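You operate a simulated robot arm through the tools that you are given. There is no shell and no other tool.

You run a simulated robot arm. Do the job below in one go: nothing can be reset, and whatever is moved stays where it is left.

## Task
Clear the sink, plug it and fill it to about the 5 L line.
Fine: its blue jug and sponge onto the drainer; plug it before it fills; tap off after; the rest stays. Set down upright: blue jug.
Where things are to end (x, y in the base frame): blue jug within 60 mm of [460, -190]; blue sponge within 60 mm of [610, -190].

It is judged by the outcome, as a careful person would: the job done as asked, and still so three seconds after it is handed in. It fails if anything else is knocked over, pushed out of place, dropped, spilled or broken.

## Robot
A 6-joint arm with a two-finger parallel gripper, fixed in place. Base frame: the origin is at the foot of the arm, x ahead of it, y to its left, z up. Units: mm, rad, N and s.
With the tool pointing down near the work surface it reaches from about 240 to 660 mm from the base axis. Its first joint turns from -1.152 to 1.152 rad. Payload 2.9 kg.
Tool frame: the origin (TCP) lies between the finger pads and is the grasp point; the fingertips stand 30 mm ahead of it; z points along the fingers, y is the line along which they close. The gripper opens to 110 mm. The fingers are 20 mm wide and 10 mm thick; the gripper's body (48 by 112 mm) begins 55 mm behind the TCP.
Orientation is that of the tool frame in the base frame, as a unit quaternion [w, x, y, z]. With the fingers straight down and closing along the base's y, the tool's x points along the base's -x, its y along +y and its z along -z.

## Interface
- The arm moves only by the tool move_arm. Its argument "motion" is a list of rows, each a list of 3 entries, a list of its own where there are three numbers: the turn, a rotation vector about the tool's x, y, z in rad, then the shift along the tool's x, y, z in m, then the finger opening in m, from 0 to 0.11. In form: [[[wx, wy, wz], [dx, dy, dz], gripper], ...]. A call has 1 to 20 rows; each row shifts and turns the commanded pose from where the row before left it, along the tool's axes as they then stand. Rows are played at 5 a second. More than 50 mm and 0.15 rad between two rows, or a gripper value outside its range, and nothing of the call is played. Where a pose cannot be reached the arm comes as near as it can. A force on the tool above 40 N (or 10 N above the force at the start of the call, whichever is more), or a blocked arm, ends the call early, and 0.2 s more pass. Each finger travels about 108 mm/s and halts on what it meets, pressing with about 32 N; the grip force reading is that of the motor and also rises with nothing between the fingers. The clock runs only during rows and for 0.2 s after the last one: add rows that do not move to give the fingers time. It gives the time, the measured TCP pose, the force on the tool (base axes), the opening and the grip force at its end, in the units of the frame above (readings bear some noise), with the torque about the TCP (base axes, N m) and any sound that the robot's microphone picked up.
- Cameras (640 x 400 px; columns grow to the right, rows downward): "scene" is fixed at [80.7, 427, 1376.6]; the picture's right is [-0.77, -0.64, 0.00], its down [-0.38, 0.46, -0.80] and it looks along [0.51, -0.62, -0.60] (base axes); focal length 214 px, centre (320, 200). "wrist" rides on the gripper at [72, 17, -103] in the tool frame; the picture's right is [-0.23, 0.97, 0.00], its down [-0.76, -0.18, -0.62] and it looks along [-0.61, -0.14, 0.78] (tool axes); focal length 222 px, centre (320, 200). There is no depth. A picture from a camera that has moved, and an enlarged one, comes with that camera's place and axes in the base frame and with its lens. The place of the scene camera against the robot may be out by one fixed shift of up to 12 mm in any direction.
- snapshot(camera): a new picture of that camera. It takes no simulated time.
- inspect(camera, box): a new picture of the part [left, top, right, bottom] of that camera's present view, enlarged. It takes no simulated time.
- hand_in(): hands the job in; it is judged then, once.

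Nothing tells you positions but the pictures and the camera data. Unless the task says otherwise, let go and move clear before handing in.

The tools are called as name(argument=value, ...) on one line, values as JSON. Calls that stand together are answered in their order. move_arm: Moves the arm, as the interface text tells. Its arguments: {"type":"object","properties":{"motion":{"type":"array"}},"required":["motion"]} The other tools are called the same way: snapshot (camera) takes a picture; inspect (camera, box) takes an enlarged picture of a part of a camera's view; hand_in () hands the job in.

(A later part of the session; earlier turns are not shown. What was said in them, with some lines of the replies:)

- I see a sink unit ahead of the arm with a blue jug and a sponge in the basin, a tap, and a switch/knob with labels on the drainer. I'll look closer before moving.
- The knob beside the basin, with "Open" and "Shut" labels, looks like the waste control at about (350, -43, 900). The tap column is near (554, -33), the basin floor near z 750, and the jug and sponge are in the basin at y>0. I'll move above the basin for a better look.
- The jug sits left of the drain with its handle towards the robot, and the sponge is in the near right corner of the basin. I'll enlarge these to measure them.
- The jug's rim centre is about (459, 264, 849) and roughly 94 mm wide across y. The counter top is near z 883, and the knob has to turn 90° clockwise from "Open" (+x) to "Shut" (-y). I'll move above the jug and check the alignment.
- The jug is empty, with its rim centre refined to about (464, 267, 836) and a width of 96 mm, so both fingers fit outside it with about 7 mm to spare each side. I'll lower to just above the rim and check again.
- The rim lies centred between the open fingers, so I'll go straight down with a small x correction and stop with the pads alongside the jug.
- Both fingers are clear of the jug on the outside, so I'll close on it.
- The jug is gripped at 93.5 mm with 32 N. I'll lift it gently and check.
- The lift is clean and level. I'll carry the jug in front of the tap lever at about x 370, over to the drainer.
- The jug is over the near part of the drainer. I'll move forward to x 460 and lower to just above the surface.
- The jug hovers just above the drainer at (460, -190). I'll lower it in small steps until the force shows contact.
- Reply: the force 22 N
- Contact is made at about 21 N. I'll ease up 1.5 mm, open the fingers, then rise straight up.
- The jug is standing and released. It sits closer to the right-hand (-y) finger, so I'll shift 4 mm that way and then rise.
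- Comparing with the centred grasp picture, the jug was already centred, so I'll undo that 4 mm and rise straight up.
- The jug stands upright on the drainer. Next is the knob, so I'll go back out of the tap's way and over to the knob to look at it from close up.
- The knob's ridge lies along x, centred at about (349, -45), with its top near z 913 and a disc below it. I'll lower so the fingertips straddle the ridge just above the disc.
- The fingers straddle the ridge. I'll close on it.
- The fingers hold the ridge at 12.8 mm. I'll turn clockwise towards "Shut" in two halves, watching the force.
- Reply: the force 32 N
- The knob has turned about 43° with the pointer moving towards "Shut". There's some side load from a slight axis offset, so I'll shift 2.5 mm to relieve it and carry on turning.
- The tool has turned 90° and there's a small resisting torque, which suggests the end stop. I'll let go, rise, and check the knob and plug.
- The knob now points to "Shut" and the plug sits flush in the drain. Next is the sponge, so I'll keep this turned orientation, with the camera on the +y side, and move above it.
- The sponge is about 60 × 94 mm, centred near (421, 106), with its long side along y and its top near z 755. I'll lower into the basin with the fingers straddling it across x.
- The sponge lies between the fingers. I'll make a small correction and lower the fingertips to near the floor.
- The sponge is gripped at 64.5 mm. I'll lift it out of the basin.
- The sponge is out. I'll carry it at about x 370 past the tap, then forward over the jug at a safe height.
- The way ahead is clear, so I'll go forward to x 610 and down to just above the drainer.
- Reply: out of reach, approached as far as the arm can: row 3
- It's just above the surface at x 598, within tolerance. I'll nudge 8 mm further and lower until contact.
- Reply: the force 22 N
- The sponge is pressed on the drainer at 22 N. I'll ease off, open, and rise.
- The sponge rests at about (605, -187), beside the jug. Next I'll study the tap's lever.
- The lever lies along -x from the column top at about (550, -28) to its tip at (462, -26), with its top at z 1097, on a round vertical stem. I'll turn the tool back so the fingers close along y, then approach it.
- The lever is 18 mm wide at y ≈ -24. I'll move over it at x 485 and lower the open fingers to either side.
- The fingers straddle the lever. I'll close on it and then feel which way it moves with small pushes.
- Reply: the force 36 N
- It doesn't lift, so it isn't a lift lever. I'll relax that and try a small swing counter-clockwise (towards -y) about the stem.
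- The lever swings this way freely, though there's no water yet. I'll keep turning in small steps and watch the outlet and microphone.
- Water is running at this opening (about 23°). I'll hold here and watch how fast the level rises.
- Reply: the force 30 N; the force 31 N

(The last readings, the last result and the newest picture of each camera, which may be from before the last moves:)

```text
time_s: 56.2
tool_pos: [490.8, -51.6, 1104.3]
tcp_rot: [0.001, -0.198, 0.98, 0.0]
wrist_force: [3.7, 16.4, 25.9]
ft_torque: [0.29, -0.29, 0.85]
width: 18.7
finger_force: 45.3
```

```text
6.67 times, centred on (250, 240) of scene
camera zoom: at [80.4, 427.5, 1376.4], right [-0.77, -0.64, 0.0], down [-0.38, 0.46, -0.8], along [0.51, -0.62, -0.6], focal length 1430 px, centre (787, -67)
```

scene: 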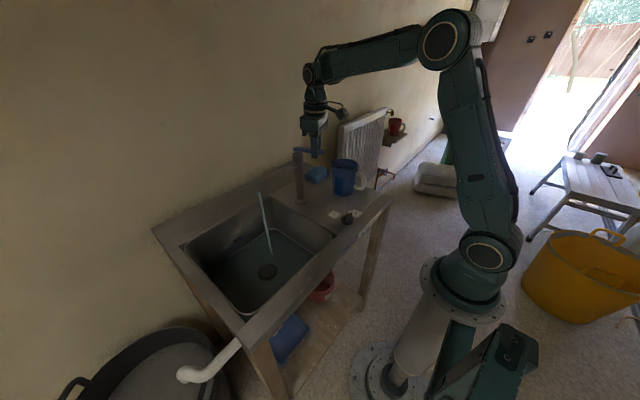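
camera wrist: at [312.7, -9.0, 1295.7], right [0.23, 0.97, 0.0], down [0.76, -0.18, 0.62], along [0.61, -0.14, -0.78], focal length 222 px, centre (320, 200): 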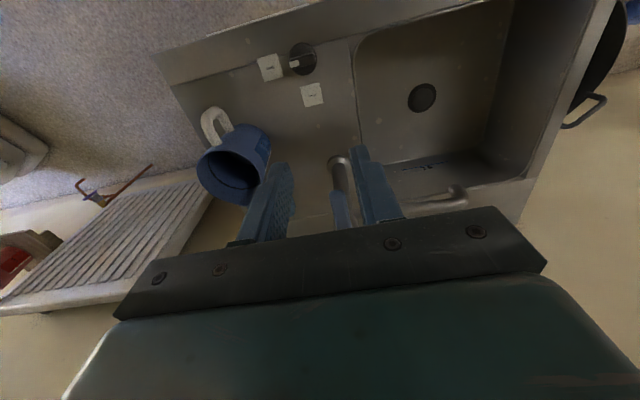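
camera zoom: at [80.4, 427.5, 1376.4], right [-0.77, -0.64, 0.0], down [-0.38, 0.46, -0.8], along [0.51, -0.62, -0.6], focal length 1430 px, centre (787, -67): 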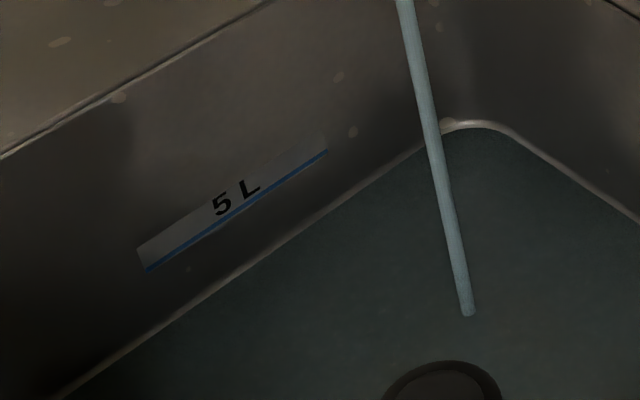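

The level is rising slowly. I'll release the grip to clear the built-up forces and check that the lever stays put.

move_arm(motion=[[[0, 0, 0], [0, 0, 0], 0.02], [[0, 0, 0], [0, 0, 0], 0.032], [[0, 0, 0], [0, 0, 0], 0.032]])

inspect(camera="wrist", box=[200, 80, 440, 230])

inspect(camera="scene", box=[270, 120, 350, 180])

```text
time_s: 57.0
tool_pos: [491.6, -52.1, 1103.8]
tcp_rot: [0.0, -0.198, 0.98, 0.0]
wrist_force: [0.6, 0.5, -0.5]
ft_torque: [0.0, 0.0, 0.0]
width: 32.2
finger_force: 0.1
```

```text
2.67 times, centred on (320, 155) of wrist
camera zoom: at [417.8, -64.6, 1209.1], right [-0.17, 0.99, 0.0], down [0.77, 0.13, 0.62], along [0.61, 0.1, -0.78], focal length 592 px, centre (320, 320)
```

zoom: 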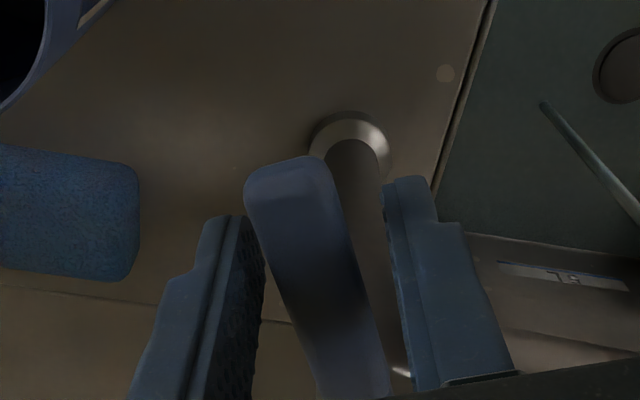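

```text
6.67 times, centred on (310, 150) of scene
camera zoom: at [80.7, 427.0, 1376.6], right [-0.77, -0.64, 0.0], down [-0.38, 0.46, -0.8], along [0.51, -0.62, -0.6], focal length 1430 px, centre (387, 533)
```

zoom: 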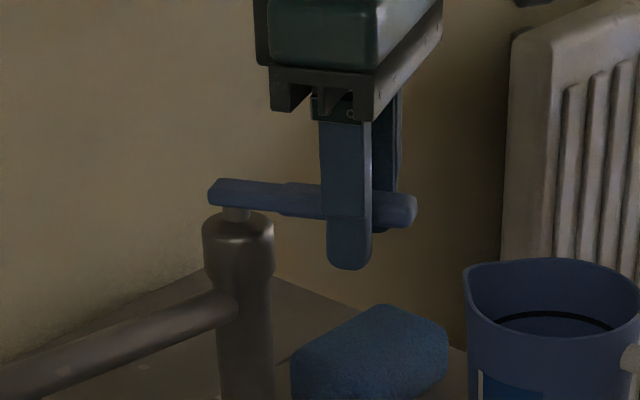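

The lever stays open on its own with the fingers loose around it. I'll wait 4 s and measure the rise.

move_arm(motion=[[[0, 0, 0], [0, 0, 0], 0.032], [[0, 0, 0], [0, 0, 0], 0.032], [[0, 0, 0], [0, 0, 0], 0.032], [[0, 0, 0], [0, 0, 0], 0.032], [[0, 0, 0], [0, 0, 0], 0.032], [[0, 0, 0], [0, 0, 0], 0.032], [[0, 0, 0], [0, 0, 0], 0.032], [[0, 0, 0], [0, 0, 0], 0.032], [[0, 0, 0], [0, 0, 0], 0.032], [[0, 0, 0], [0, 0, 0], 0.032], [[0, 0, 0], [0, 0, 0], 0.032], [[0, 0, 0], [0, 0, 0], 0.032], [[0, 0, 0], [0, 0, 0], 0.032], [[0, 0, 0], [0, 0, 0], 0.032], [[0, 0, 0], [0, 0, 0], 0.032], [[0, 0, 0], [0, 0, 0], 0.032], [[0, 0, 0], [0, 0, 0], 0.032], [[0, 0, 0], [0, 0, 0], 0.032], [[0, 0, 0], [0, 0, 0], 0.032], [[0, 0, 0], [0, 0, 0], 0.032]])

inspect(camera="scene", box=[210, 210, 290, 270])

snapshot(camera="scene")

```text
time_s: 61.2
tool_pos: [492.2, -52.8, 1103.9]
tcp_rot: [0.0, -0.198, 0.98, -0.001]
wrist_force: [-0.2, -0.8, 0.6]
ft_torque: [-0.03, 0.01, -0.01]
width: 32.0
finger_force: 0.1
```

```text
6.67 times, centred on (250, 240) of scene
camera zoom: at [80.7, 427.0, 1376.6], right [-0.77, -0.64, 0.0], down [-0.38, 0.46, -0.8], along [0.51, -0.62, -0.6], focal length 1430 px, centre (787, -67)
```

zoom: 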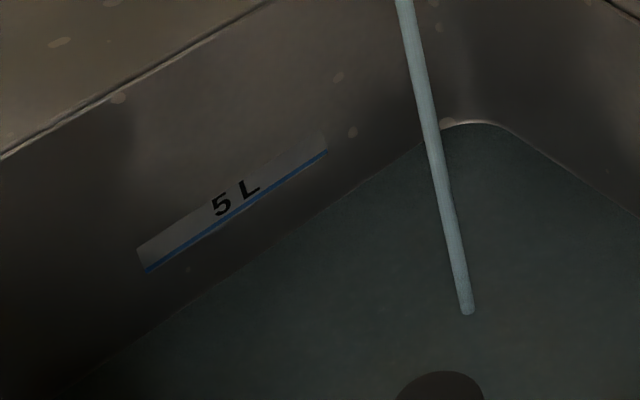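

```text
taken
```

scene: 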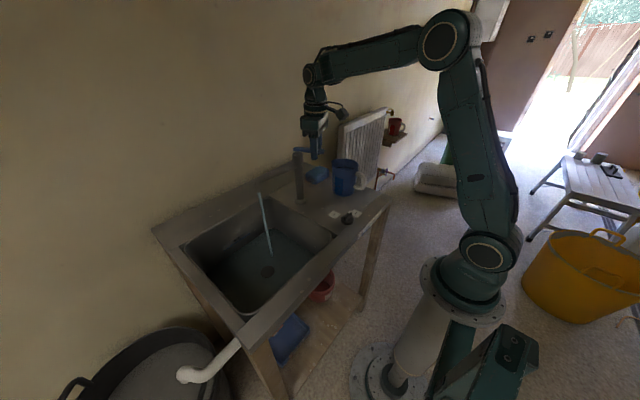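

The level rises slowly and steadily, which makes stopping easy. I'll wait longer in batches and watch the line.

move_arm(motion=[[[0, 0, 0], [0, 0, 0], 0.032], [[0, 0, 0], [0, 0, 0], 0.032], [[0, 0, 0], [0, 0, 0], 0.032], [[0, 0, 0], [0, 0, 0], 0.032], [[0, 0, 0], [0, 0, 0], 0.032], [[0, 0, 0], [0, 0, 0], 0.032], [[0, 0, 0], [0, 0, 0], 0.032], [[0, 0, 0], [0, 0, 0], 0.032], [[0, 0, 0], [0, 0, 0], 0.032], [[0, 0, 0], [0, 0, 0], 0.032], [[0, 0, 0], [0, 0, 0], 0.032], [[0, 0, 0], [0, 0, 0], 0.032], [[0, 0, 0], [0, 0, 0], 0.032], [[0, 0, 0], [0, 0, 0], 0.032], [[0, 0, 0], [0, 0, 0], 0.032], [[0, 0, 0], [0, 0, 0], 0.032], [[0, 0, 0], [0, 0, 0], 0.032], [[0, 0, 0], [0, 0, 0], 0.032], [[0, 0, 0], [0, 0, 0], 0.032], [[0, 0, 0], [0, 0, 0], 0.032]])

inspect(camera="scene", box=[210, 210, 290, 270])

move_arm(motion=[[[0, 0, 0], [0, 0, 0], 0.032], [[0, 0, 0], [0, 0, 0], 0.032], [[0, 0, 0], [0, 0, 0], 0.032], [[0, 0, 0], [0, 0, 0], 0.032], [[0, 0, 0], [0, 0, 0], 0.032], [[0, 0, 0], [0, 0, 0], 0.032], [[0, 0, 0], [0, 0, 0], 0.032], [[0, 0, 0], [0, 0, 0], 0.032], [[0, 0, 0], [0, 0, 0], 0.032], [[0, 0, 0], [0, 0, 0], 0.032], [[0, 0, 0], [0, 0, 0], 0.032], [[0, 0, 0], [0, 0, 0], 0.032], [[0, 0, 0], [0, 0, 0], 0.032], [[0, 0, 0], [0, 0, 0], 0.032], [[0, 0, 0], [0, 0, 0], 0.032], [[0, 0, 0], [0, 0, 0], 0.032], [[0, 0, 0], [0, 0, 0], 0.032], [[0, 0, 0], [0, 0, 0], 0.032], [[0, 0, 0], [0, 0, 0], 0.032], [[0, 0, 0], [0, 0, 0], 0.032]])

inspect(camera="scene", box=[210, 210, 290, 270])

```text
time_s: 65.4
tool_pos: [491.0, -52.5, 1104.5]
tcp_rot: [0.0, -0.198, 0.98, 0.0]
wrist_force: [-0.2, -0.1, -0.9]
ft_torque: [-0.01, 0.0, -0.01]
width: 32.1
finger_force: 0.0
```

```text
6.67 times, centred on (250, 240) of scene
camera zoom: at [80.7, 427.0, 1376.6], right [-0.77, -0.64, 0.0], down [-0.38, 0.46, -0.8], along [0.51, -0.62, -0.6], focal length 1430 px, centre (787, -67)
```

zoom: 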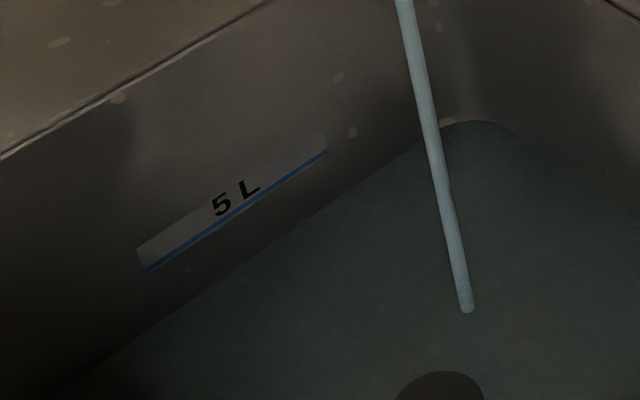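

```text
time_s: 69.6
tool_pos: [491.9, -50.9, 1104.6]
tcp_rot: [0.0, -0.198, 0.98, 0.0]
wrist_force: [-0.3, 0.8, 0.3]
ft_torque: [0.0, -0.04, -0.01]
width: 32.0
finger_force: 0.1
```

```text
6.67 times, centred on (250, 240) of scene
camera zoom: at [80.7, 427.0, 1376.6], right [-0.77, -0.64, 0.0], down [-0.38, 0.46, -0.8], along [0.51, -0.62, -0.6], focal length 1430 px, centre (787, -67)
```

zoom: 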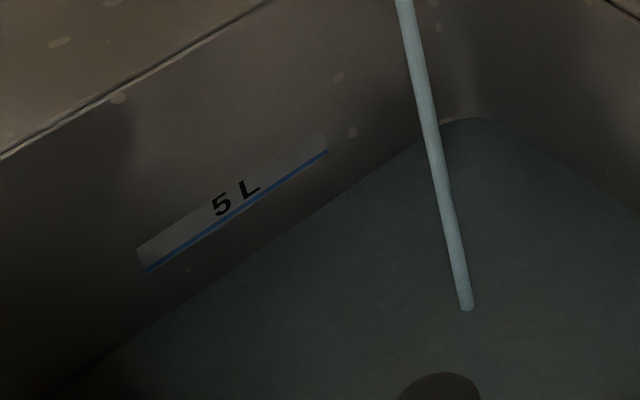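

At this rate it would take well over a minute, so I'll open the tap further to about 45° and then watch more closely.

move_arm(motion=[[[0, 0, 0], [0, 0, 0], 0.015], [[0, 0, 0], [0, 0, 0], 0.005], [[0, 0, -0.1], [-0.0003, -0.0064, 0], 0.005], [[0, 0, -0.1], [-0.0003, -0.0064, 0], 0.005], [[0, 0, -0.1], [-0.0003, -0.0064, 0], 0.005], [[0, 0, -0.1], [-0.0003, -0.0064, 0], 0.005], [[0, 0, 0], [0, 0, 0], 0.005]])

inspect(camera="scene", box=[200, 130, 360, 290])

```text
time_s: 71.2
tool_pos: [506.3, -72.2, 1104.9]
tcp_rot: [-0.001, -0.392, 0.92, 0.0]
wrist_force: [-4.3, 19.8, 4.8]
ft_torque: [0.0, 0.27, 1.09]
width: 18.8
finger_force: 45.2
```

```text
2.50 times, centred on (280, 210) of scene
camera zoom: at [80.5, 427.6, 1376.4], right [-0.77, -0.64, 0.0], down [-0.38, 0.46, -0.8], along [0.51, -0.62, -0.6], focal length 536 px, centre (420, 175)
```

zoom: 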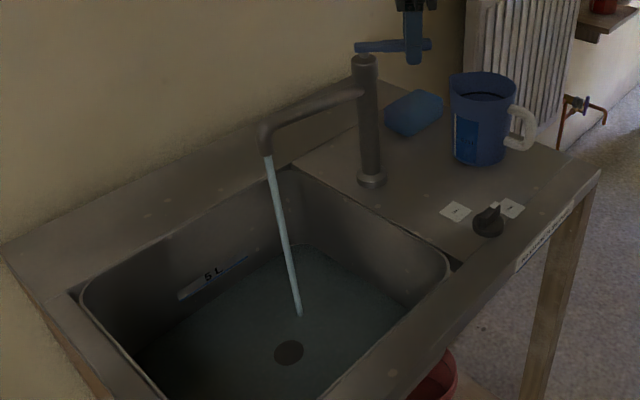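

move_arm(motion=[[[0, 0, 0], [0, 0, 0], 0.02], [[0, 0, 0], [0, 0, 0], 0.032], [[0, 0, 0], [0, 0, 0], 0.032], [[0, 0, 0], [0, 0, 0], 0.032], [[0, 0, 0], [0, 0, 0], 0.032], [[0, 0, 0], [0, 0, 0], 0.032], [[0, 0, 0], [0, 0, 0], 0.032], [[0, 0, 0], [0, 0, 0], 0.032], [[0, 0, 0], [0, 0, 0], 0.032], [[0, 0, 0], [0, 0, 0], 0.032], [[0, 0, 0], [0, 0, 0], 0.032], [[0, 0, 0], [0, 0, 0], 0.032], [[0, 0, 0], [0, 0, 0], 0.032], [[0, 0, 0], [0, 0, 0], 0.032], [[0, 0, 0], [0, 0, 0], 0.032], [[0, 0, 0], [0, 0, 0], 0.032], [[0, 0, 0], [0, 0, 0], 0.032], [[0, 0, 0], [0, 0, 0], 0.032], [[0, 0, 0], [0, 0, 0], 0.032], [[0, 0, 0], [0, 0, 0], 0.032]])

inspect(camera="scene", box=[210, 210, 290, 270])

move_arm(motion=[[[0, 0, 0], [0, 0, 0], 0.032], [[0, 0, 0], [0, 0, 0], 0.032], [[0, 0, 0], [0, 0, 0], 0.032], [[0, 0, 0], [0, 0, 0], 0.032], [[0, 0, 0], [0, 0, 0], 0.032], [[0, 0, 0], [0, 0, 0], 0.032], [[0, 0, 0], [0, 0, 0], 0.032], [[0, 0, 0], [0, 0, 0], 0.032], [[0, 0, 0], [0, 0, 0], 0.032], [[0, 0, 0], [0, 0, 0], 0.032], [[0, 0, 0], [0, 0, 0], 0.032], [[0, 0, 0], [0, 0, 0], 0.032], [[0, 0, 0], [0, 0, 0], 0.032], [[0, 0, 0], [0, 0, 0], 0.032], [[0, 0, 0], [0, 0, 0], 0.032], [[0, 0, 0], [0, 0, 0], 0.032], [[0, 0, 0], [0, 0, 0], 0.032], [[0, 0, 0], [0, 0, 0], 0.032], [[0, 0, 0], [0, 0, 0], 0.032], [[0, 0, 0], [0, 0, 0], 0.032]])

inspect(camera="scene", box=[210, 210, 290, 270])

snapshot(camera="scene")

```text
time_s: 75.4
tool_pos: [507.4, -74.0, 1104.5]
tcp_rot: [0.0, -0.389, 0.921, 0.0]
wrist_force: [0.3, -0.8, -0.1]
ft_torque: [-0.03, -0.03, 0.04]
width: 31.9
finger_force: 0.1
```

```text
6.67 times, centred on (250, 240) of scene
camera zoom: at [80.7, 427.0, 1376.6], right [-0.77, -0.64, 0.0], down [-0.38, 0.46, -0.8], along [0.51, -0.62, -0.6], focal length 1430 px, centre (787, -67)
```

zoom: 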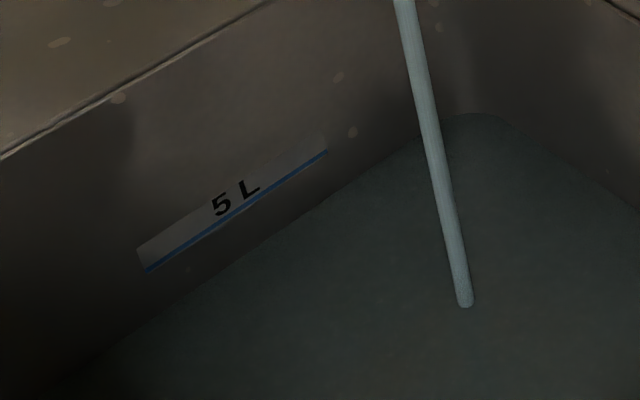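

```text
time_s: 79.6
tool_pos: [506.3, -74.0, 1104.9]
tcp_rot: [-0.001, -0.389, 0.921, 0.0]
wrist_force: [-0.3, 0.4, 0.1]
ft_torque: [-0.03, -0.01, 0.0]
width: 32.2
finger_force: 0.2
```

```text
6.67 times, centred on (250, 240) of scene
camera zoom: at [80.7, 427.0, 1376.6], right [-0.77, -0.64, 0.0], down [-0.38, 0.46, -0.8], along [0.51, -0.62, -0.6], focal length 1430 px, centre (787, -67)
```

zoom: 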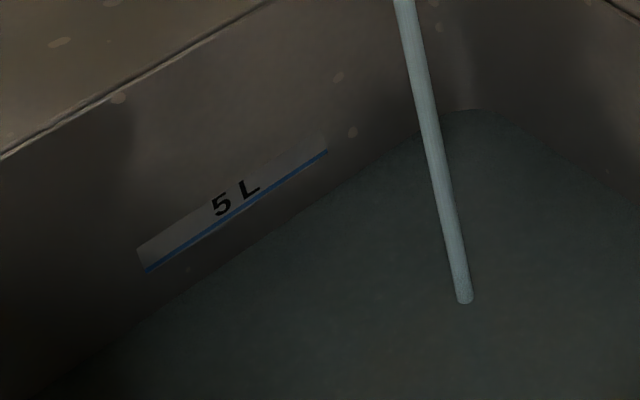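

```text
taken
```

scene: 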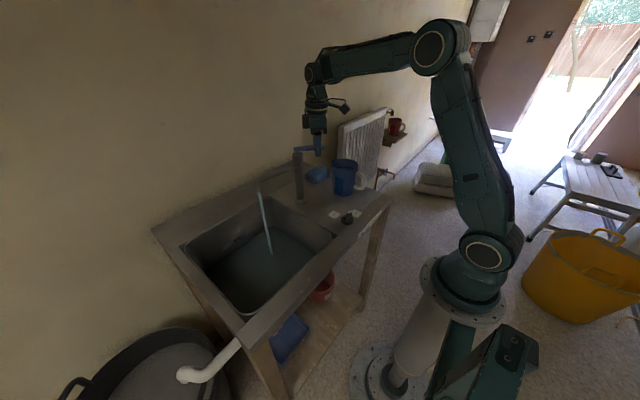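

The flow has roughly doubled and there's about two thirds of the height left. I'll keep waiting in batches.

move_arm(motion=[[[0, 0, 0], [0, 0, 0], 0.032], [[0, 0, 0], [0, 0, 0], 0.032], [[0, 0, 0], [0, 0, 0], 0.032], [[0, 0, 0], [0, 0, 0], 0.032], [[0, 0, 0], [0, 0, 0], 0.032], [[0, 0, 0], [0, 0, 0], 0.032], [[0, 0, 0], [0, 0, 0], 0.032], [[0, 0, 0], [0, 0, 0], 0.032], [[0, 0, 0], [0, 0, 0], 0.032], [[0, 0, 0], [0, 0, 0], 0.032], [[0, 0, 0], [0, 0, 0], 0.032], [[0, 0, 0], [0, 0, 0], 0.032], [[0, 0, 0], [0, 0, 0], 0.032], [[0, 0, 0], [0, 0, 0], 0.032], [[0, 0, 0], [0, 0, 0], 0.032], [[0, 0, 0], [0, 0, 0], 0.032], [[0, 0, 0], [0, 0, 0], 0.032], [[0, 0, 0], [0, 0, 0], 0.032], [[0, 0, 0], [0, 0, 0], 0.032], [[0, 0, 0], [0, 0, 0], 0.032]])

move_arm(motion=[[[0, 0, 0], [0, 0, 0], 0.032], [[0, 0, 0], [0, 0, 0], 0.032], [[0, 0, 0], [0, 0, 0], 0.032], [[0, 0, 0], [0, 0, 0], 0.032], [[0, 0, 0], [0, 0, 0], 0.032], [[0, 0, 0], [0, 0, 0], 0.032], [[0, 0, 0], [0, 0, 0], 0.032], [[0, 0, 0], [0, 0, 0], 0.032], [[0, 0, 0], [0, 0, 0], 0.032], [[0, 0, 0], [0, 0, 0], 0.032], [[0, 0, 0], [0, 0, 0], 0.032], [[0, 0, 0], [0, 0, 0], 0.032], [[0, 0, 0], [0, 0, 0], 0.032], [[0, 0, 0], [0, 0, 0], 0.032], [[0, 0, 0], [0, 0, 0], 0.032], [[0, 0, 0], [0, 0, 0], 0.032], [[0, 0, 0], [0, 0, 0], 0.032], [[0, 0, 0], [0, 0, 0], 0.032], [[0, 0, 0], [0, 0, 0], 0.032], [[0, 0, 0], [0, 0, 0], 0.032]])

inspect(camera="scene", box=[210, 210, 290, 270])

inspect(camera="wrist", box=[400, 60, 640, 210])

```text
time_s: 83.8
tool_pos: [506.9, -73.4, 1105.3]
tcp_rot: [0.0, -0.389, 0.921, 0.0]
wrist_force: [1.0, 0.0, 0.1]
ft_torque: [0.01, 0.0, -0.01]
width: 32.3
finger_force: 0.1
```

```text
time_s: 88.0
tool_pos: [508.0, -74.2, 1104.7]
tcp_rot: [0.001, -0.389, 0.921, 0.0]
wrist_force: [-0.2, 0.0, 0.0]
ft_torque: [0.01, 0.01, 0.02]
width: 31.7
finger_force: 0.0
```

```text
6.67 times, centred on (250, 240) of scene
camera zoom: at [80.7, 427.0, 1376.6], right [-0.77, -0.64, 0.0], down [-0.38, 0.46, -0.8], along [0.51, -0.62, -0.6], focal length 1430 px, centre (787, -67)
```

zoom: 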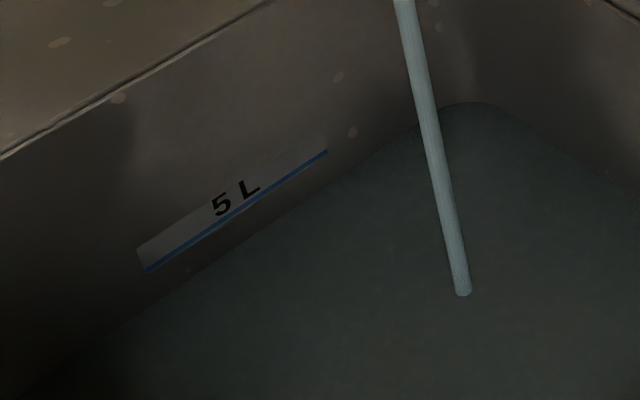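

```text
2.67 times, centred on (520, 135) of wrist
camera zoom: at [443.2, -113.8, 1209.2], right [-0.54, 0.84, 0.0], down [0.66, 0.42, 0.62], along [0.52, 0.34, -0.78], focal length 592 px, centre (-213, 373)
```

zoom: 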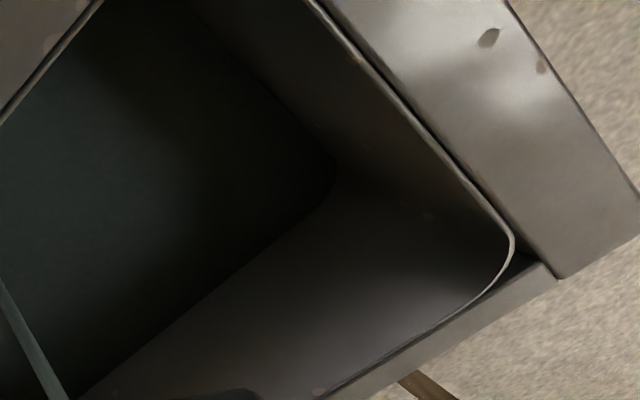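

About 36 px (at this zoom) remain at roughly 0.85 px/s, so around 40 s more. I'll wait four more spells with a check.

move_arm(motion=[[[0, 0, 0], [0, 0, 0], 0.032], [[0, 0, 0], [0, 0, 0], 0.032], [[0, 0, 0], [0, 0, 0], 0.032], [[0, 0, 0], [0, 0, 0], 0.032], [[0, 0, 0], [0, 0, 0], 0.032], [[0, 0, 0], [0, 0, 0], 0.032], [[0, 0, 0], [0, 0, 0], 0.032], [[0, 0, 0], [0, 0, 0], 0.032], [[0, 0, 0], [0, 0, 0], 0.032], [[0, 0, 0], [0, 0, 0], 0.032], [[0, 0, 0], [0, 0, 0], 0.032], [[0, 0, 0], [0, 0, 0], 0.032], [[0, 0, 0], [0, 0, 0], 0.032], [[0, 0, 0], [0, 0, 0], 0.032], [[0, 0, 0], [0, 0, 0], 0.032], [[0, 0, 0], [0, 0, 0], 0.032], [[0, 0, 0], [0, 0, 0], 0.032], [[0, 0, 0], [0, 0, 0], 0.032], [[0, 0, 0], [0, 0, 0], 0.032], [[0, 0, 0], [0, 0, 0], 0.032]])

move_arm(motion=[[[0, 0, 0], [0, 0, 0], 0.032], [[0, 0, 0], [0, 0, 0], 0.032], [[0, 0, 0], [0, 0, 0], 0.032], [[0, 0, 0], [0, 0, 0], 0.032], [[0, 0, 0], [0, 0, 0], 0.032], [[0, 0, 0], [0, 0, 0], 0.032], [[0, 0, 0], [0, 0, 0], 0.032], [[0, 0, 0], [0, 0, 0], 0.032], [[0, 0, 0], [0, 0, 0], 0.032], [[0, 0, 0], [0, 0, 0], 0.032], [[0, 0, 0], [0, 0, 0], 0.032], [[0, 0, 0], [0, 0, 0], 0.032], [[0, 0, 0], [0, 0, 0], 0.032], [[0, 0, 0], [0, 0, 0], 0.032], [[0, 0, 0], [0, 0, 0], 0.032], [[0, 0, 0], [0, 0, 0], 0.032], [[0, 0, 0], [0, 0, 0], 0.032], [[0, 0, 0], [0, 0, 0], 0.032], [[0, 0, 0], [0, 0, 0], 0.032], [[0, 0, 0], [0, 0, 0], 0.032]])

inspect(camera="scene", box=[210, 210, 290, 270])

move_arm(motion=[[[0, 0, 0], [0, 0, 0], 0.032], [[0, 0, 0], [0, 0, 0], 0.032], [[0, 0, 0], [0, 0, 0], 0.032], [[0, 0, 0], [0, 0, 0], 0.032], [[0, 0, 0], [0, 0, 0], 0.032], [[0, 0, 0], [0, 0, 0], 0.032], [[0, 0, 0], [0, 0, 0], 0.032], [[0, 0, 0], [0, 0, 0], 0.032], [[0, 0, 0], [0, 0, 0], 0.032], [[0, 0, 0], [0, 0, 0], 0.032], [[0, 0, 0], [0, 0, 0], 0.032], [[0, 0, 0], [0, 0, 0], 0.032], [[0, 0, 0], [0, 0, 0], 0.032], [[0, 0, 0], [0, 0, 0], 0.032], [[0, 0, 0], [0, 0, 0], 0.032], [[0, 0, 0], [0, 0, 0], 0.032], [[0, 0, 0], [0, 0, 0], 0.032], [[0, 0, 0], [0, 0, 0], 0.032], [[0, 0, 0], [0, 0, 0], 0.032], [[0, 0, 0], [0, 0, 0], 0.032]])

inspect(camera="scene", box=[210, 210, 290, 270])

inspect(camera="scene", box=[180, 190, 340, 310])

```text
time_s: 92.2
tool_pos: [506.3, -73.2, 1103.9]
tcp_rot: [0.0, -0.389, 0.921, 0.0]
wrist_force: [-0.2, -0.5, 0.2]
ft_torque: [0.0, -0.01, -0.01]
width: 32.0
finger_force: 0.0
```

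```text
time_s: 96.4
tool_pos: [506.4, -73.0, 1105.7]
tcp_rot: [0.0, -0.389, 0.921, 0.0]
wrist_force: [-0.2, -0.3, 1.4]
ft_torque: [0.01, -0.01, 0.04]
width: 31.7
finger_force: 0.0
```

```text
6.67 times, centred on (250, 240) of scene
camera zoom: at [80.7, 427.0, 1376.6], right [-0.77, -0.64, 0.0], down [-0.38, 0.46, -0.8], along [0.51, -0.62, -0.6], focal length 1430 px, centre (787, -67)
```

zoom: 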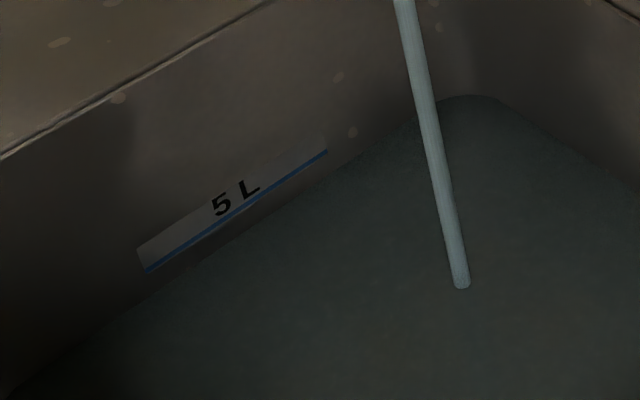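

```text
time_s: 100.6
tool_pos: [506.6, -74.1, 1104.0]
tcp_rot: [0.0, -0.389, 0.921, 0.0]
wrist_force: [0.3, -0.7, 0.9]
ft_torque: [-0.02, 0.02, -0.05]
width: 32.0
finger_force: 0.1
```

```text
6.67 times, centred on (250, 240) of scene
camera zoom: at [80.7, 427.0, 1376.6], right [-0.77, -0.64, 0.0], down [-0.38, 0.46, -0.8], along [0.51, -0.62, -0.6], focal length 1430 px, centre (787, -67)
```

zoom: 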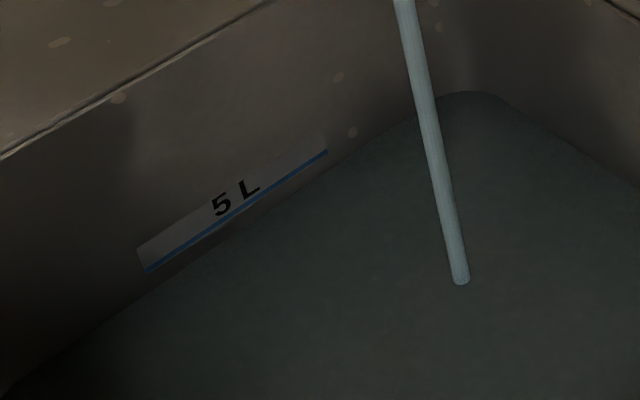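

```text
3.33 times, centred on (260, 250) of scene
camera zoom: at [80.7, 427.0, 1376.6], right [-0.77, -0.64, 0.0], down [-0.38, 0.46, -0.8], along [0.51, -0.62, -0.6], focal length 715 px, centre (520, 33)
```

zoom: 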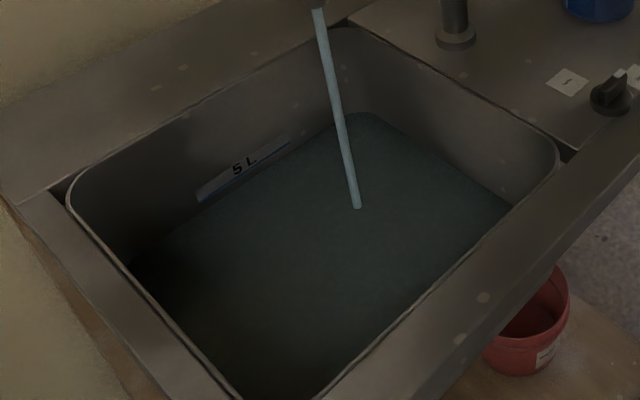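

inspect(camera="scene", box=[225, 225, 265, 255])

```text
13.33 times, centred on (245, 240) of scene
camera zoom: at [80.7, 427.0, 1376.6], right [-0.77, -0.64, 0.0], down [-0.38, 0.46, -0.8], along [0.51, -0.62, -0.6], focal length 2860 px, centre (1320, -333)
```

zoom: 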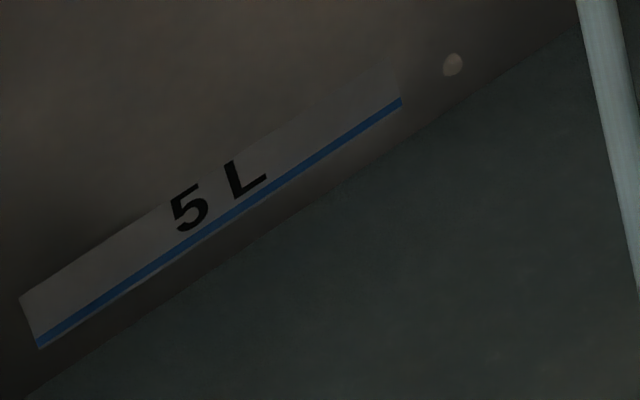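

move_arm(motion=[[[0, 0, 0], [0, 0, 0], 0.032], [[0, 0, 0], [0, 0, 0], 0.032], [[0, 0, 0], [0, 0, 0], 0.032], [[0, 0, 0], [0, 0, 0], 0.032], [[0, 0, 0], [0, 0, 0], 0.032], [[0, 0, 0], [0, 0, 0], 0.032], [[0, 0, 0], [0, 0, 0], 0.032], [[0, 0, 0], [0, 0, 0], 0.032], [[0, 0, 0], [0, 0, 0], 0.032], [[0, 0, 0], [0, 0, 0], 0.032], [[0, 0, 0], [0, 0, 0], 0.032], [[0, 0, 0], [0, 0, 0], 0.032], [[0, 0, 0], [0, 0, 0], 0.032], [[0, 0, 0], [0, 0, 0], 0.032], [[0, 0, 0], [0, 0, 0], 0.032], [[0, 0, 0], [0, 0, 0], 0.032], [[0, 0, 0], [0, 0, 0], 0.032], [[0, 0, 0], [0, 0, 0], 0.032], [[0, 0, 0], [0, 0, 0], 0.032], [[0, 0, 0], [0, 0, 0], 0.032]])

move_arm(motion=[[[0, 0, 0], [0, 0, 0], 0.032], [[0, 0, 0], [0, 0, 0], 0.032], [[0, 0, 0], [0, 0, 0], 0.032], [[0, 0, 0], [0, 0, 0], 0.032], [[0, 0, 0], [0, 0, 0], 0.032], [[0, 0, 0], [0, 0, 0], 0.032], [[0, 0, 0], [0, 0, 0], 0.032], [[0, 0, 0], [0, 0, 0], 0.032], [[0, 0, 0], [0, 0, 0], 0.032], [[0, 0, 0], [0, 0, 0], 0.032], [[0, 0, 0], [0, 0, 0], 0.032], [[0, 0, 0], [0, 0, 0], 0.032], [[0, 0, 0], [0, 0, 0], 0.032], [[0, 0, 0], [0, 0, 0], 0.032], [[0, 0, 0], [0, 0, 0], 0.032], [[0, 0, 0], [0, 0, 0], 0.032], [[0, 0, 0], [0, 0, 0], 0.032], [[0, 0, 0], [0, 0, 0], 0.032], [[0, 0, 0], [0, 0, 0], 0.032], [[0, 0, 0], [0, 0, 0], 0.032]])

inspect(camera="scene", box=[225, 225, 265, 255])

```text
time_s: 104.8
tool_pos: [507.1, -73.2, 1104.5]
tcp_rot: [0.0, -0.39, 0.921, 0.0]
wrist_force: [0.3, -0.1, -0.2]
ft_torque: [0.01, -0.01, 0.01]
width: 32.0
finger_force: 0.1
```

```text
time_s: 109.0
tool_pos: [506.6, -73.9, 1104.6]
tcp_rot: [0.0, -0.389, 0.921, -0.001]
wrist_force: [-0.5, -0.1, 0.4]
ft_torque: [-0.04, 0.03, 0.01]
width: 32.0
finger_force: 0.0
```

```text
13.33 times, centred on (245, 240) of scene
camera zoom: at [80.7, 427.0, 1376.6], right [-0.77, -0.64, 0.0], down [-0.38, 0.46, -0.8], along [0.51, -0.62, -0.6], focal length 2860 px, centre (1320, -333)
```

zoom: 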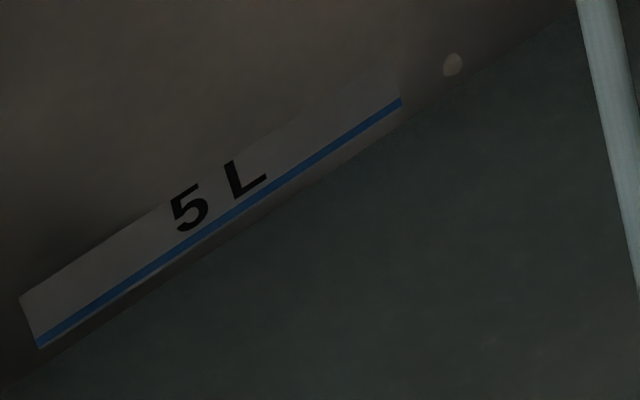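

The waterline is about 30 px (at 13× zoom) below the blue line, rising 2.4 px/s. I'll wait 8.4 s more and check again.

move_arm(motion=[[[0, 0, 0], [0, 0, 0], 0.032], [[0, 0, 0], [0, 0, 0], 0.032], [[0, 0, 0], [0, 0, 0], 0.032], [[0, 0, 0], [0, 0, 0], 0.032], [[0, 0, 0], [0, 0, 0], 0.032], [[0, 0, 0], [0, 0, 0], 0.032], [[0, 0, 0], [0, 0, 0], 0.032], [[0, 0, 0], [0, 0, 0], 0.032], [[0, 0, 0], [0, 0, 0], 0.032], [[0, 0, 0], [0, 0, 0], 0.032], [[0, 0, 0], [0, 0, 0], 0.032], [[0, 0, 0], [0, 0, 0], 0.032], [[0, 0, 0], [0, 0, 0], 0.032], [[0, 0, 0], [0, 0, 0], 0.032], [[0, 0, 0], [0, 0, 0], 0.032], [[0, 0, 0], [0, 0, 0], 0.032], [[0, 0, 0], [0, 0, 0], 0.032], [[0, 0, 0], [0, 0, 0], 0.032], [[0, 0, 0], [0, 0, 0], 0.032], [[0, 0, 0], [0, 0, 0], 0.032]])

move_arm(motion=[[[0, 0, 0], [0, 0, 0], 0.032], [[0, 0, 0], [0, 0, 0], 0.032], [[0, 0, 0], [0, 0, 0], 0.032], [[0, 0, 0], [0, 0, 0], 0.032], [[0, 0, 0], [0, 0, 0], 0.032], [[0, 0, 0], [0, 0, 0], 0.032], [[0, 0, 0], [0, 0, 0], 0.032], [[0, 0, 0], [0, 0, 0], 0.032], [[0, 0, 0], [0, 0, 0], 0.032], [[0, 0, 0], [0, 0, 0], 0.032], [[0, 0, 0], [0, 0, 0], 0.032], [[0, 0, 0], [0, 0, 0], 0.032], [[0, 0, 0], [0, 0, 0], 0.032], [[0, 0, 0], [0, 0, 0], 0.032], [[0, 0, 0], [0, 0, 0], 0.032], [[0, 0, 0], [0, 0, 0], 0.032], [[0, 0, 0], [0, 0, 0], 0.032], [[0, 0, 0], [0, 0, 0], 0.032], [[0, 0, 0], [0, 0, 0], 0.032]])

inspect(camera="scene", box=[225, 225, 265, 255])

inspect(camera="wrist", box=[200, 80, 440, 230])

```text
time_s: 113.2
tool_pos: [506.2, -74.7, 1105.0]
tcp_rot: [0.0, -0.388, 0.922, -0.001]
wrist_force: [-0.1, 0.2, -0.3]
ft_torque: [0.03, -0.02, 0.0]
width: 31.9
finger_force: 0.1
```

```text
time_s: 117.2
tool_pos: [505.5, -73.3, 1102.5]
tcp_rot: [0.0, -0.389, 0.921, -0.001]
wrist_force: [-0.4, 0.5, -0.2]
ft_torque: [0.0, -0.01, -0.01]
width: 32.0
finger_force: 0.0
```

```text
13.33 times, centred on (245, 240) of scene
camera zoom: at [80.7, 427.0, 1376.6], right [-0.77, -0.64, 0.0], down [-0.38, 0.46, -0.8], along [0.51, -0.62, -0.6], focal length 2860 px, centre (1320, -333)
```

zoom: 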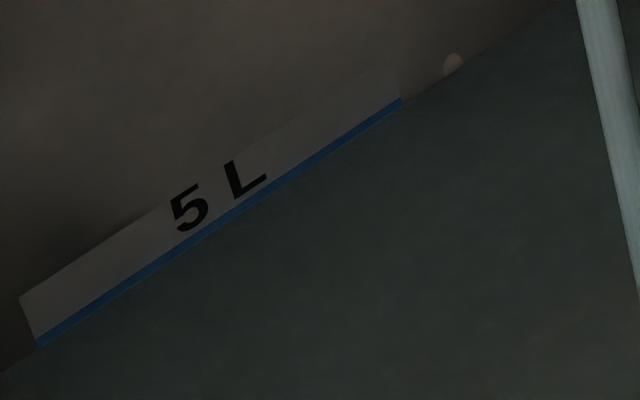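

```text
2.67 times, centred on (320, 155) of wrist
camera zoom: at [443.2, -113.8, 1209.2], right [-0.54, 0.84, 0.0], down [0.66, 0.42, 0.62], along [0.52, 0.34, -0.78], focal length 592 px, centre (320, 320)
```

zoom: 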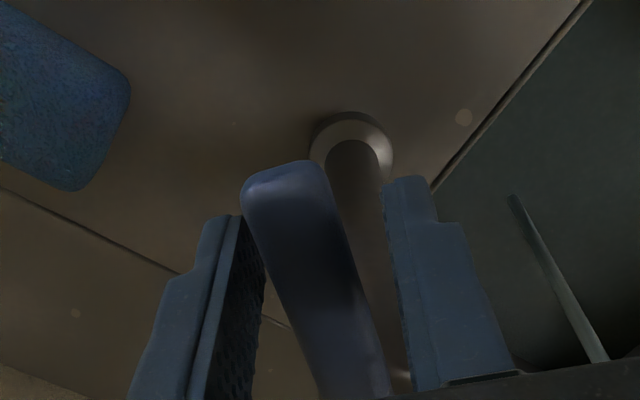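

The water has reached the blue line, so I'll grip the lever and swing it back to closed now.

move_arm(motion=[[[0, 0, 0], [0, 0, 0], 0.012], [[0, 0, 0], [0, 0, 0], 0.005], [[0, 0, 0.13], [-0.0005, 0.0083, 0], 0.005], [[0, 0, 0.13], [-0.0005, 0.0083, 0], 0.005], [[0, 0, 0.13], [-0.0005, 0.0083, 0], 0.005], [[0, 0, 0.13], [-0.0005, 0.0083, 0], 0.005], [[0, 0, 0.13], [-0.0005, 0.0083, 0], 0.005], [[0, 0, 0.13], [-0.0005, 0.0083, 0], 0.005], [[0, 0, 0.02], [0, 0.0013, 0], 0.005]])

inspect(camera="scene", box=[200, 130, 360, 290])

inspect(camera="scene", box=[285, 135, 325, 165])

```text
time_s: 119.2
tool_pos: [485.7, -25.5, 1105.1]
tcp_rot: [-0.002, 0.002, 1.0, 0.0]
wrist_force: [-23.4, 5.3, 3.1]
ft_torque: [-0.02, 0.69, 0.37]
width: 18.6
finger_force: 45.0
```

```text
2.50 times, centred on (280, 210) of scene
camera zoom: at [79.9, 427.2, 1376.6], right [-0.77, -0.64, 0.0], down [-0.38, 0.46, -0.8], along [0.51, -0.62, -0.6], focal length 536 px, centre (420, 175)
```

zoom: 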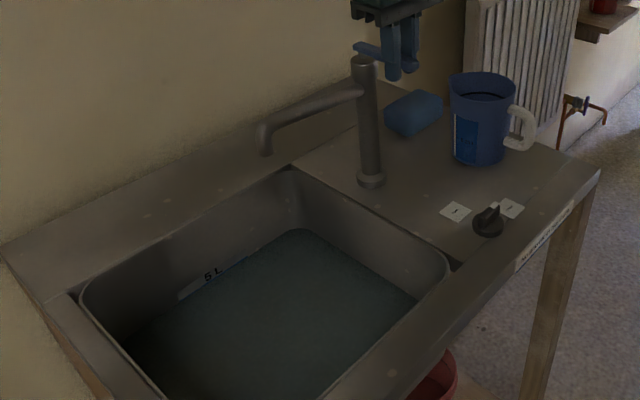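

```text
13.33 times, centred on (305, 150) of scene
camera zoom: at [79.9, 427.2, 1376.6], right [-0.77, -0.64, 0.0], down [-0.38, 0.46, -0.8], along [0.51, -0.62, -0.6], focal length 2860 px, centre (520, 867)
```

zoom: 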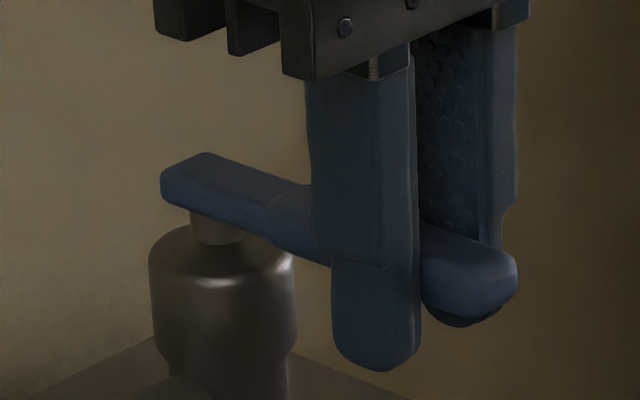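

The flow has stopped and the lever is back in its original position. I'll press it slightly further to be sure it's against its stop, then release and rise.

move_arm(motion=[[[0, 0, 0.02], [0.0, 0.002, 0], 0.005], [[0, 0, 0], [0, 0, 0], 0.005]])

move_arm(motion=[[[0, 0, 0], [0, -0.0015, 0], 0.02], [[0, 0, 0], [0, 0, 0], 0.045], [[0, 0, 0], [0, 0, 0], 0.045], [[0, 0, 0], [0, 0, 0], 0.045]])

inspect(camera="wrist", box=[200, 80, 440, 230])

inspect(camera="scene", box=[225, 225, 265, 255])

```text
time_s: 119.8
tool_pos: [485.5, -25.5, 1103.9]
tcp_rot: [-0.002, 0.012, 1.0, 0.0]
wrist_force: [-18.0, -6.3, 3.9]
ft_torque: [-0.08, 0.92, 0.89]
width: 18.7
finger_force: 45.2
```

```text
time_s: 120.8
tool_pos: [486.3, -25.5, 1104.9]
tcp_rot: [0.0, 0.01, 1.0, -0.001]
wrist_force: [-0.6, 0.5, -0.1]
ft_torque: [-0.02, 0.0, 0.01]
width: 44.9
finger_force: 0.0
```

```text
2.67 times, centred on (320, 155) of wrist
camera zoom: at [414.2, -6.9, 1209.2], right [0.25, 0.97, 0.0], down [0.76, -0.19, 0.62], along [0.6, -0.16, -0.78], focal length 592 px, centre (320, 320)
```

zoom: 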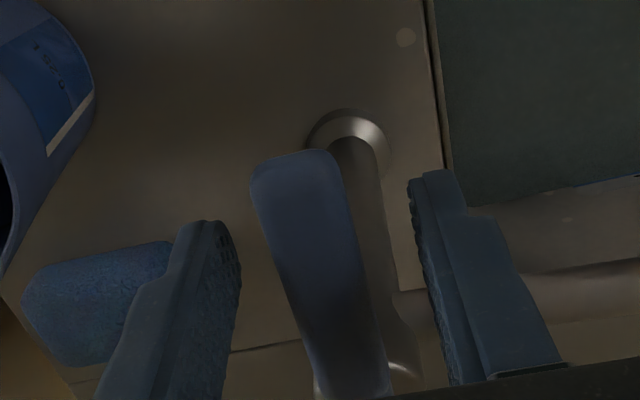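

```text
13.33 times, centred on (245, 240) of scene
camera zoom: at [80.7, 427.0, 1376.6], right [-0.77, -0.64, 0.0], down [-0.38, 0.46, -0.8], along [0.51, -0.62, -0.6], focal length 2860 px, centre (1320, -333)
```

zoom: 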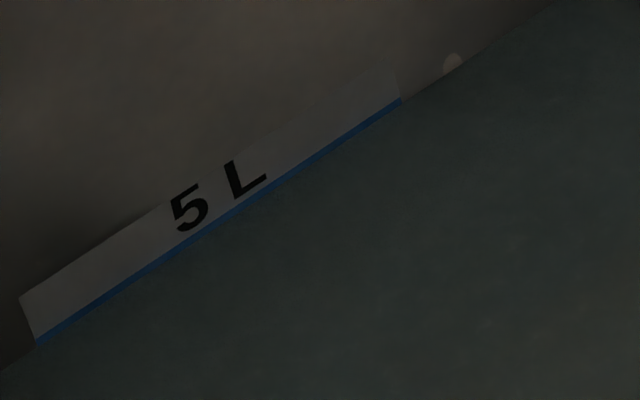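

The water sits right on the 5 L line and the tap is shut. I'll rise clear of the lever, retreat, and make a final check.

move_arm(motion=[[[0, 0, 0], [0, 0, -0.02], 0.045], [[0, 0, 0], [0, 0, -0.035], 0.045], [[0, 0, 0], [0, 0, -0.04], 0.045], [[0, 0, 0], [0, 0, -0.04], 0.045], [[0, 0, 0], [0.04, 0, 0], 0.045], [[0, 0, 0], [0.04, 0, 0], 0.045], [[0, 0, 0], [0.04, 0, 0], 0.045], [[0, 0, 0], [0, 0, 0], 0.045], [[0, 0, 0], [0, 0, 0], 0.045], [[0, 0, 0], [0, 0, 0], 0.045], [[0, 0, 0], [0, 0, 0], 0.045], [[0, 0, 0], [0, 0, 0], 0.045], [[0, 0, 0], [0, 0, 0], 0.045], [[0, 0, 0], [0, 0, 0], 0.045], [[0, 0, 0], [0, 0, 0], 0.045]])

snapshot(camera="scene")

snapshot(camera="wrist")

inspect(camera="scene", box=[225, 225, 265, 255])

inspect(camera="scene", box=[200, 130, 400, 290])

```text
time_s: 124.0
tool_pos: [366.7, -21.1, 1238.3]
tcp_rot: [0.0, 0.01, 1.0, -0.001]
wrist_force: [0.2, 0.8, 0.2]
ft_torque: [-0.01, 0.01, 0.0]
width: 45.1
finger_force: 0.0
```

```text
taken
```

scene: 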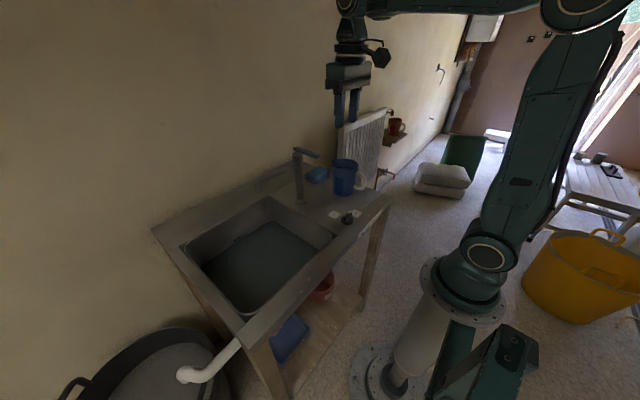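

```text
taken
camera wrist: at [296.2, -3.3, 1343.8], right [0.25, 0.97, 0.0], down [0.76, -0.19, 0.62], along [0.6, -0.16, -0.78], focal length 222 px, centre (320, 200)
```

wrist: 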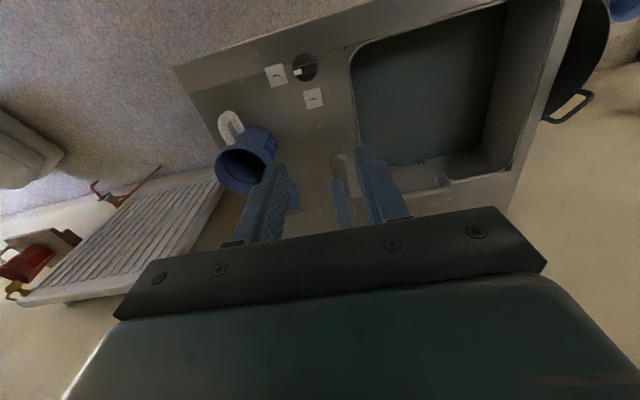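

```text
13.33 times, centred on (245, 240) of scene
camera zoom: at [80.7, 427.0, 1376.6], right [-0.77, -0.64, 0.0], down [-0.38, 0.46, -0.8], along [0.51, -0.62, -0.6], focal length 2860 px, centre (1320, -333)
```

zoom: 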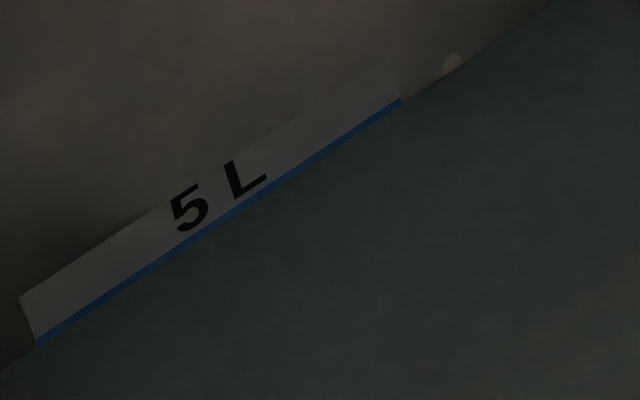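

```text
2.50 times, centred on (300, 210) of scene
camera zoom: at [80.7, 427.0, 1376.6], right [-0.77, -0.64, 0.0], down [-0.38, 0.46, -0.8], along [0.51, -0.62, -0.6], focal length 536 px, centre (370, 175)
```

zoom: 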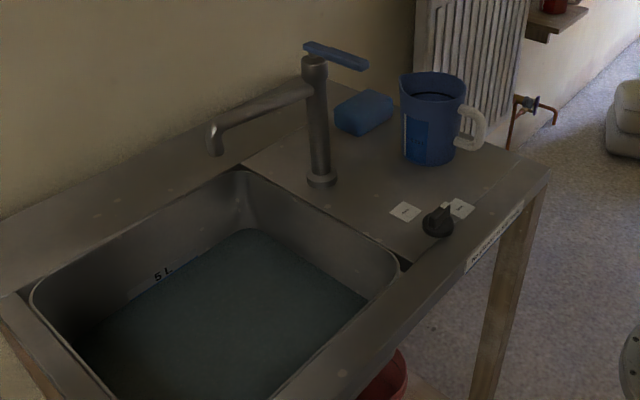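

Everything is in place: the jug is upright at about (460, -190) and the sponge is near (605, -187). The plug is shut, the water is steady at the 5 L line, the tap is off and the arm is clear, so I'm handing in.

hand_in()

```text
The job is handed in.
```

The sink is cleared, plugged and filled to the 5 L line, and I've handed the job in; no result has come back yet.

- **Blue jug:** it stands upright on the drainer at about (460, -190).
- **Blue sponge:** it lies on the drainer at about (605, -187).
- **Plug:** I turned the knob to "Shut" before running any water, and the plug sat flush in the drain.
- **Water:** the level is on the blue 5 L line, and it didn't change over about 3 seconds after the tap was shut.
- **Tap:** the lever is back in its closed position and nothing is flowing.

I saw nothing else moved, knocked over or spilled. The arm is empty and clear of the sink.
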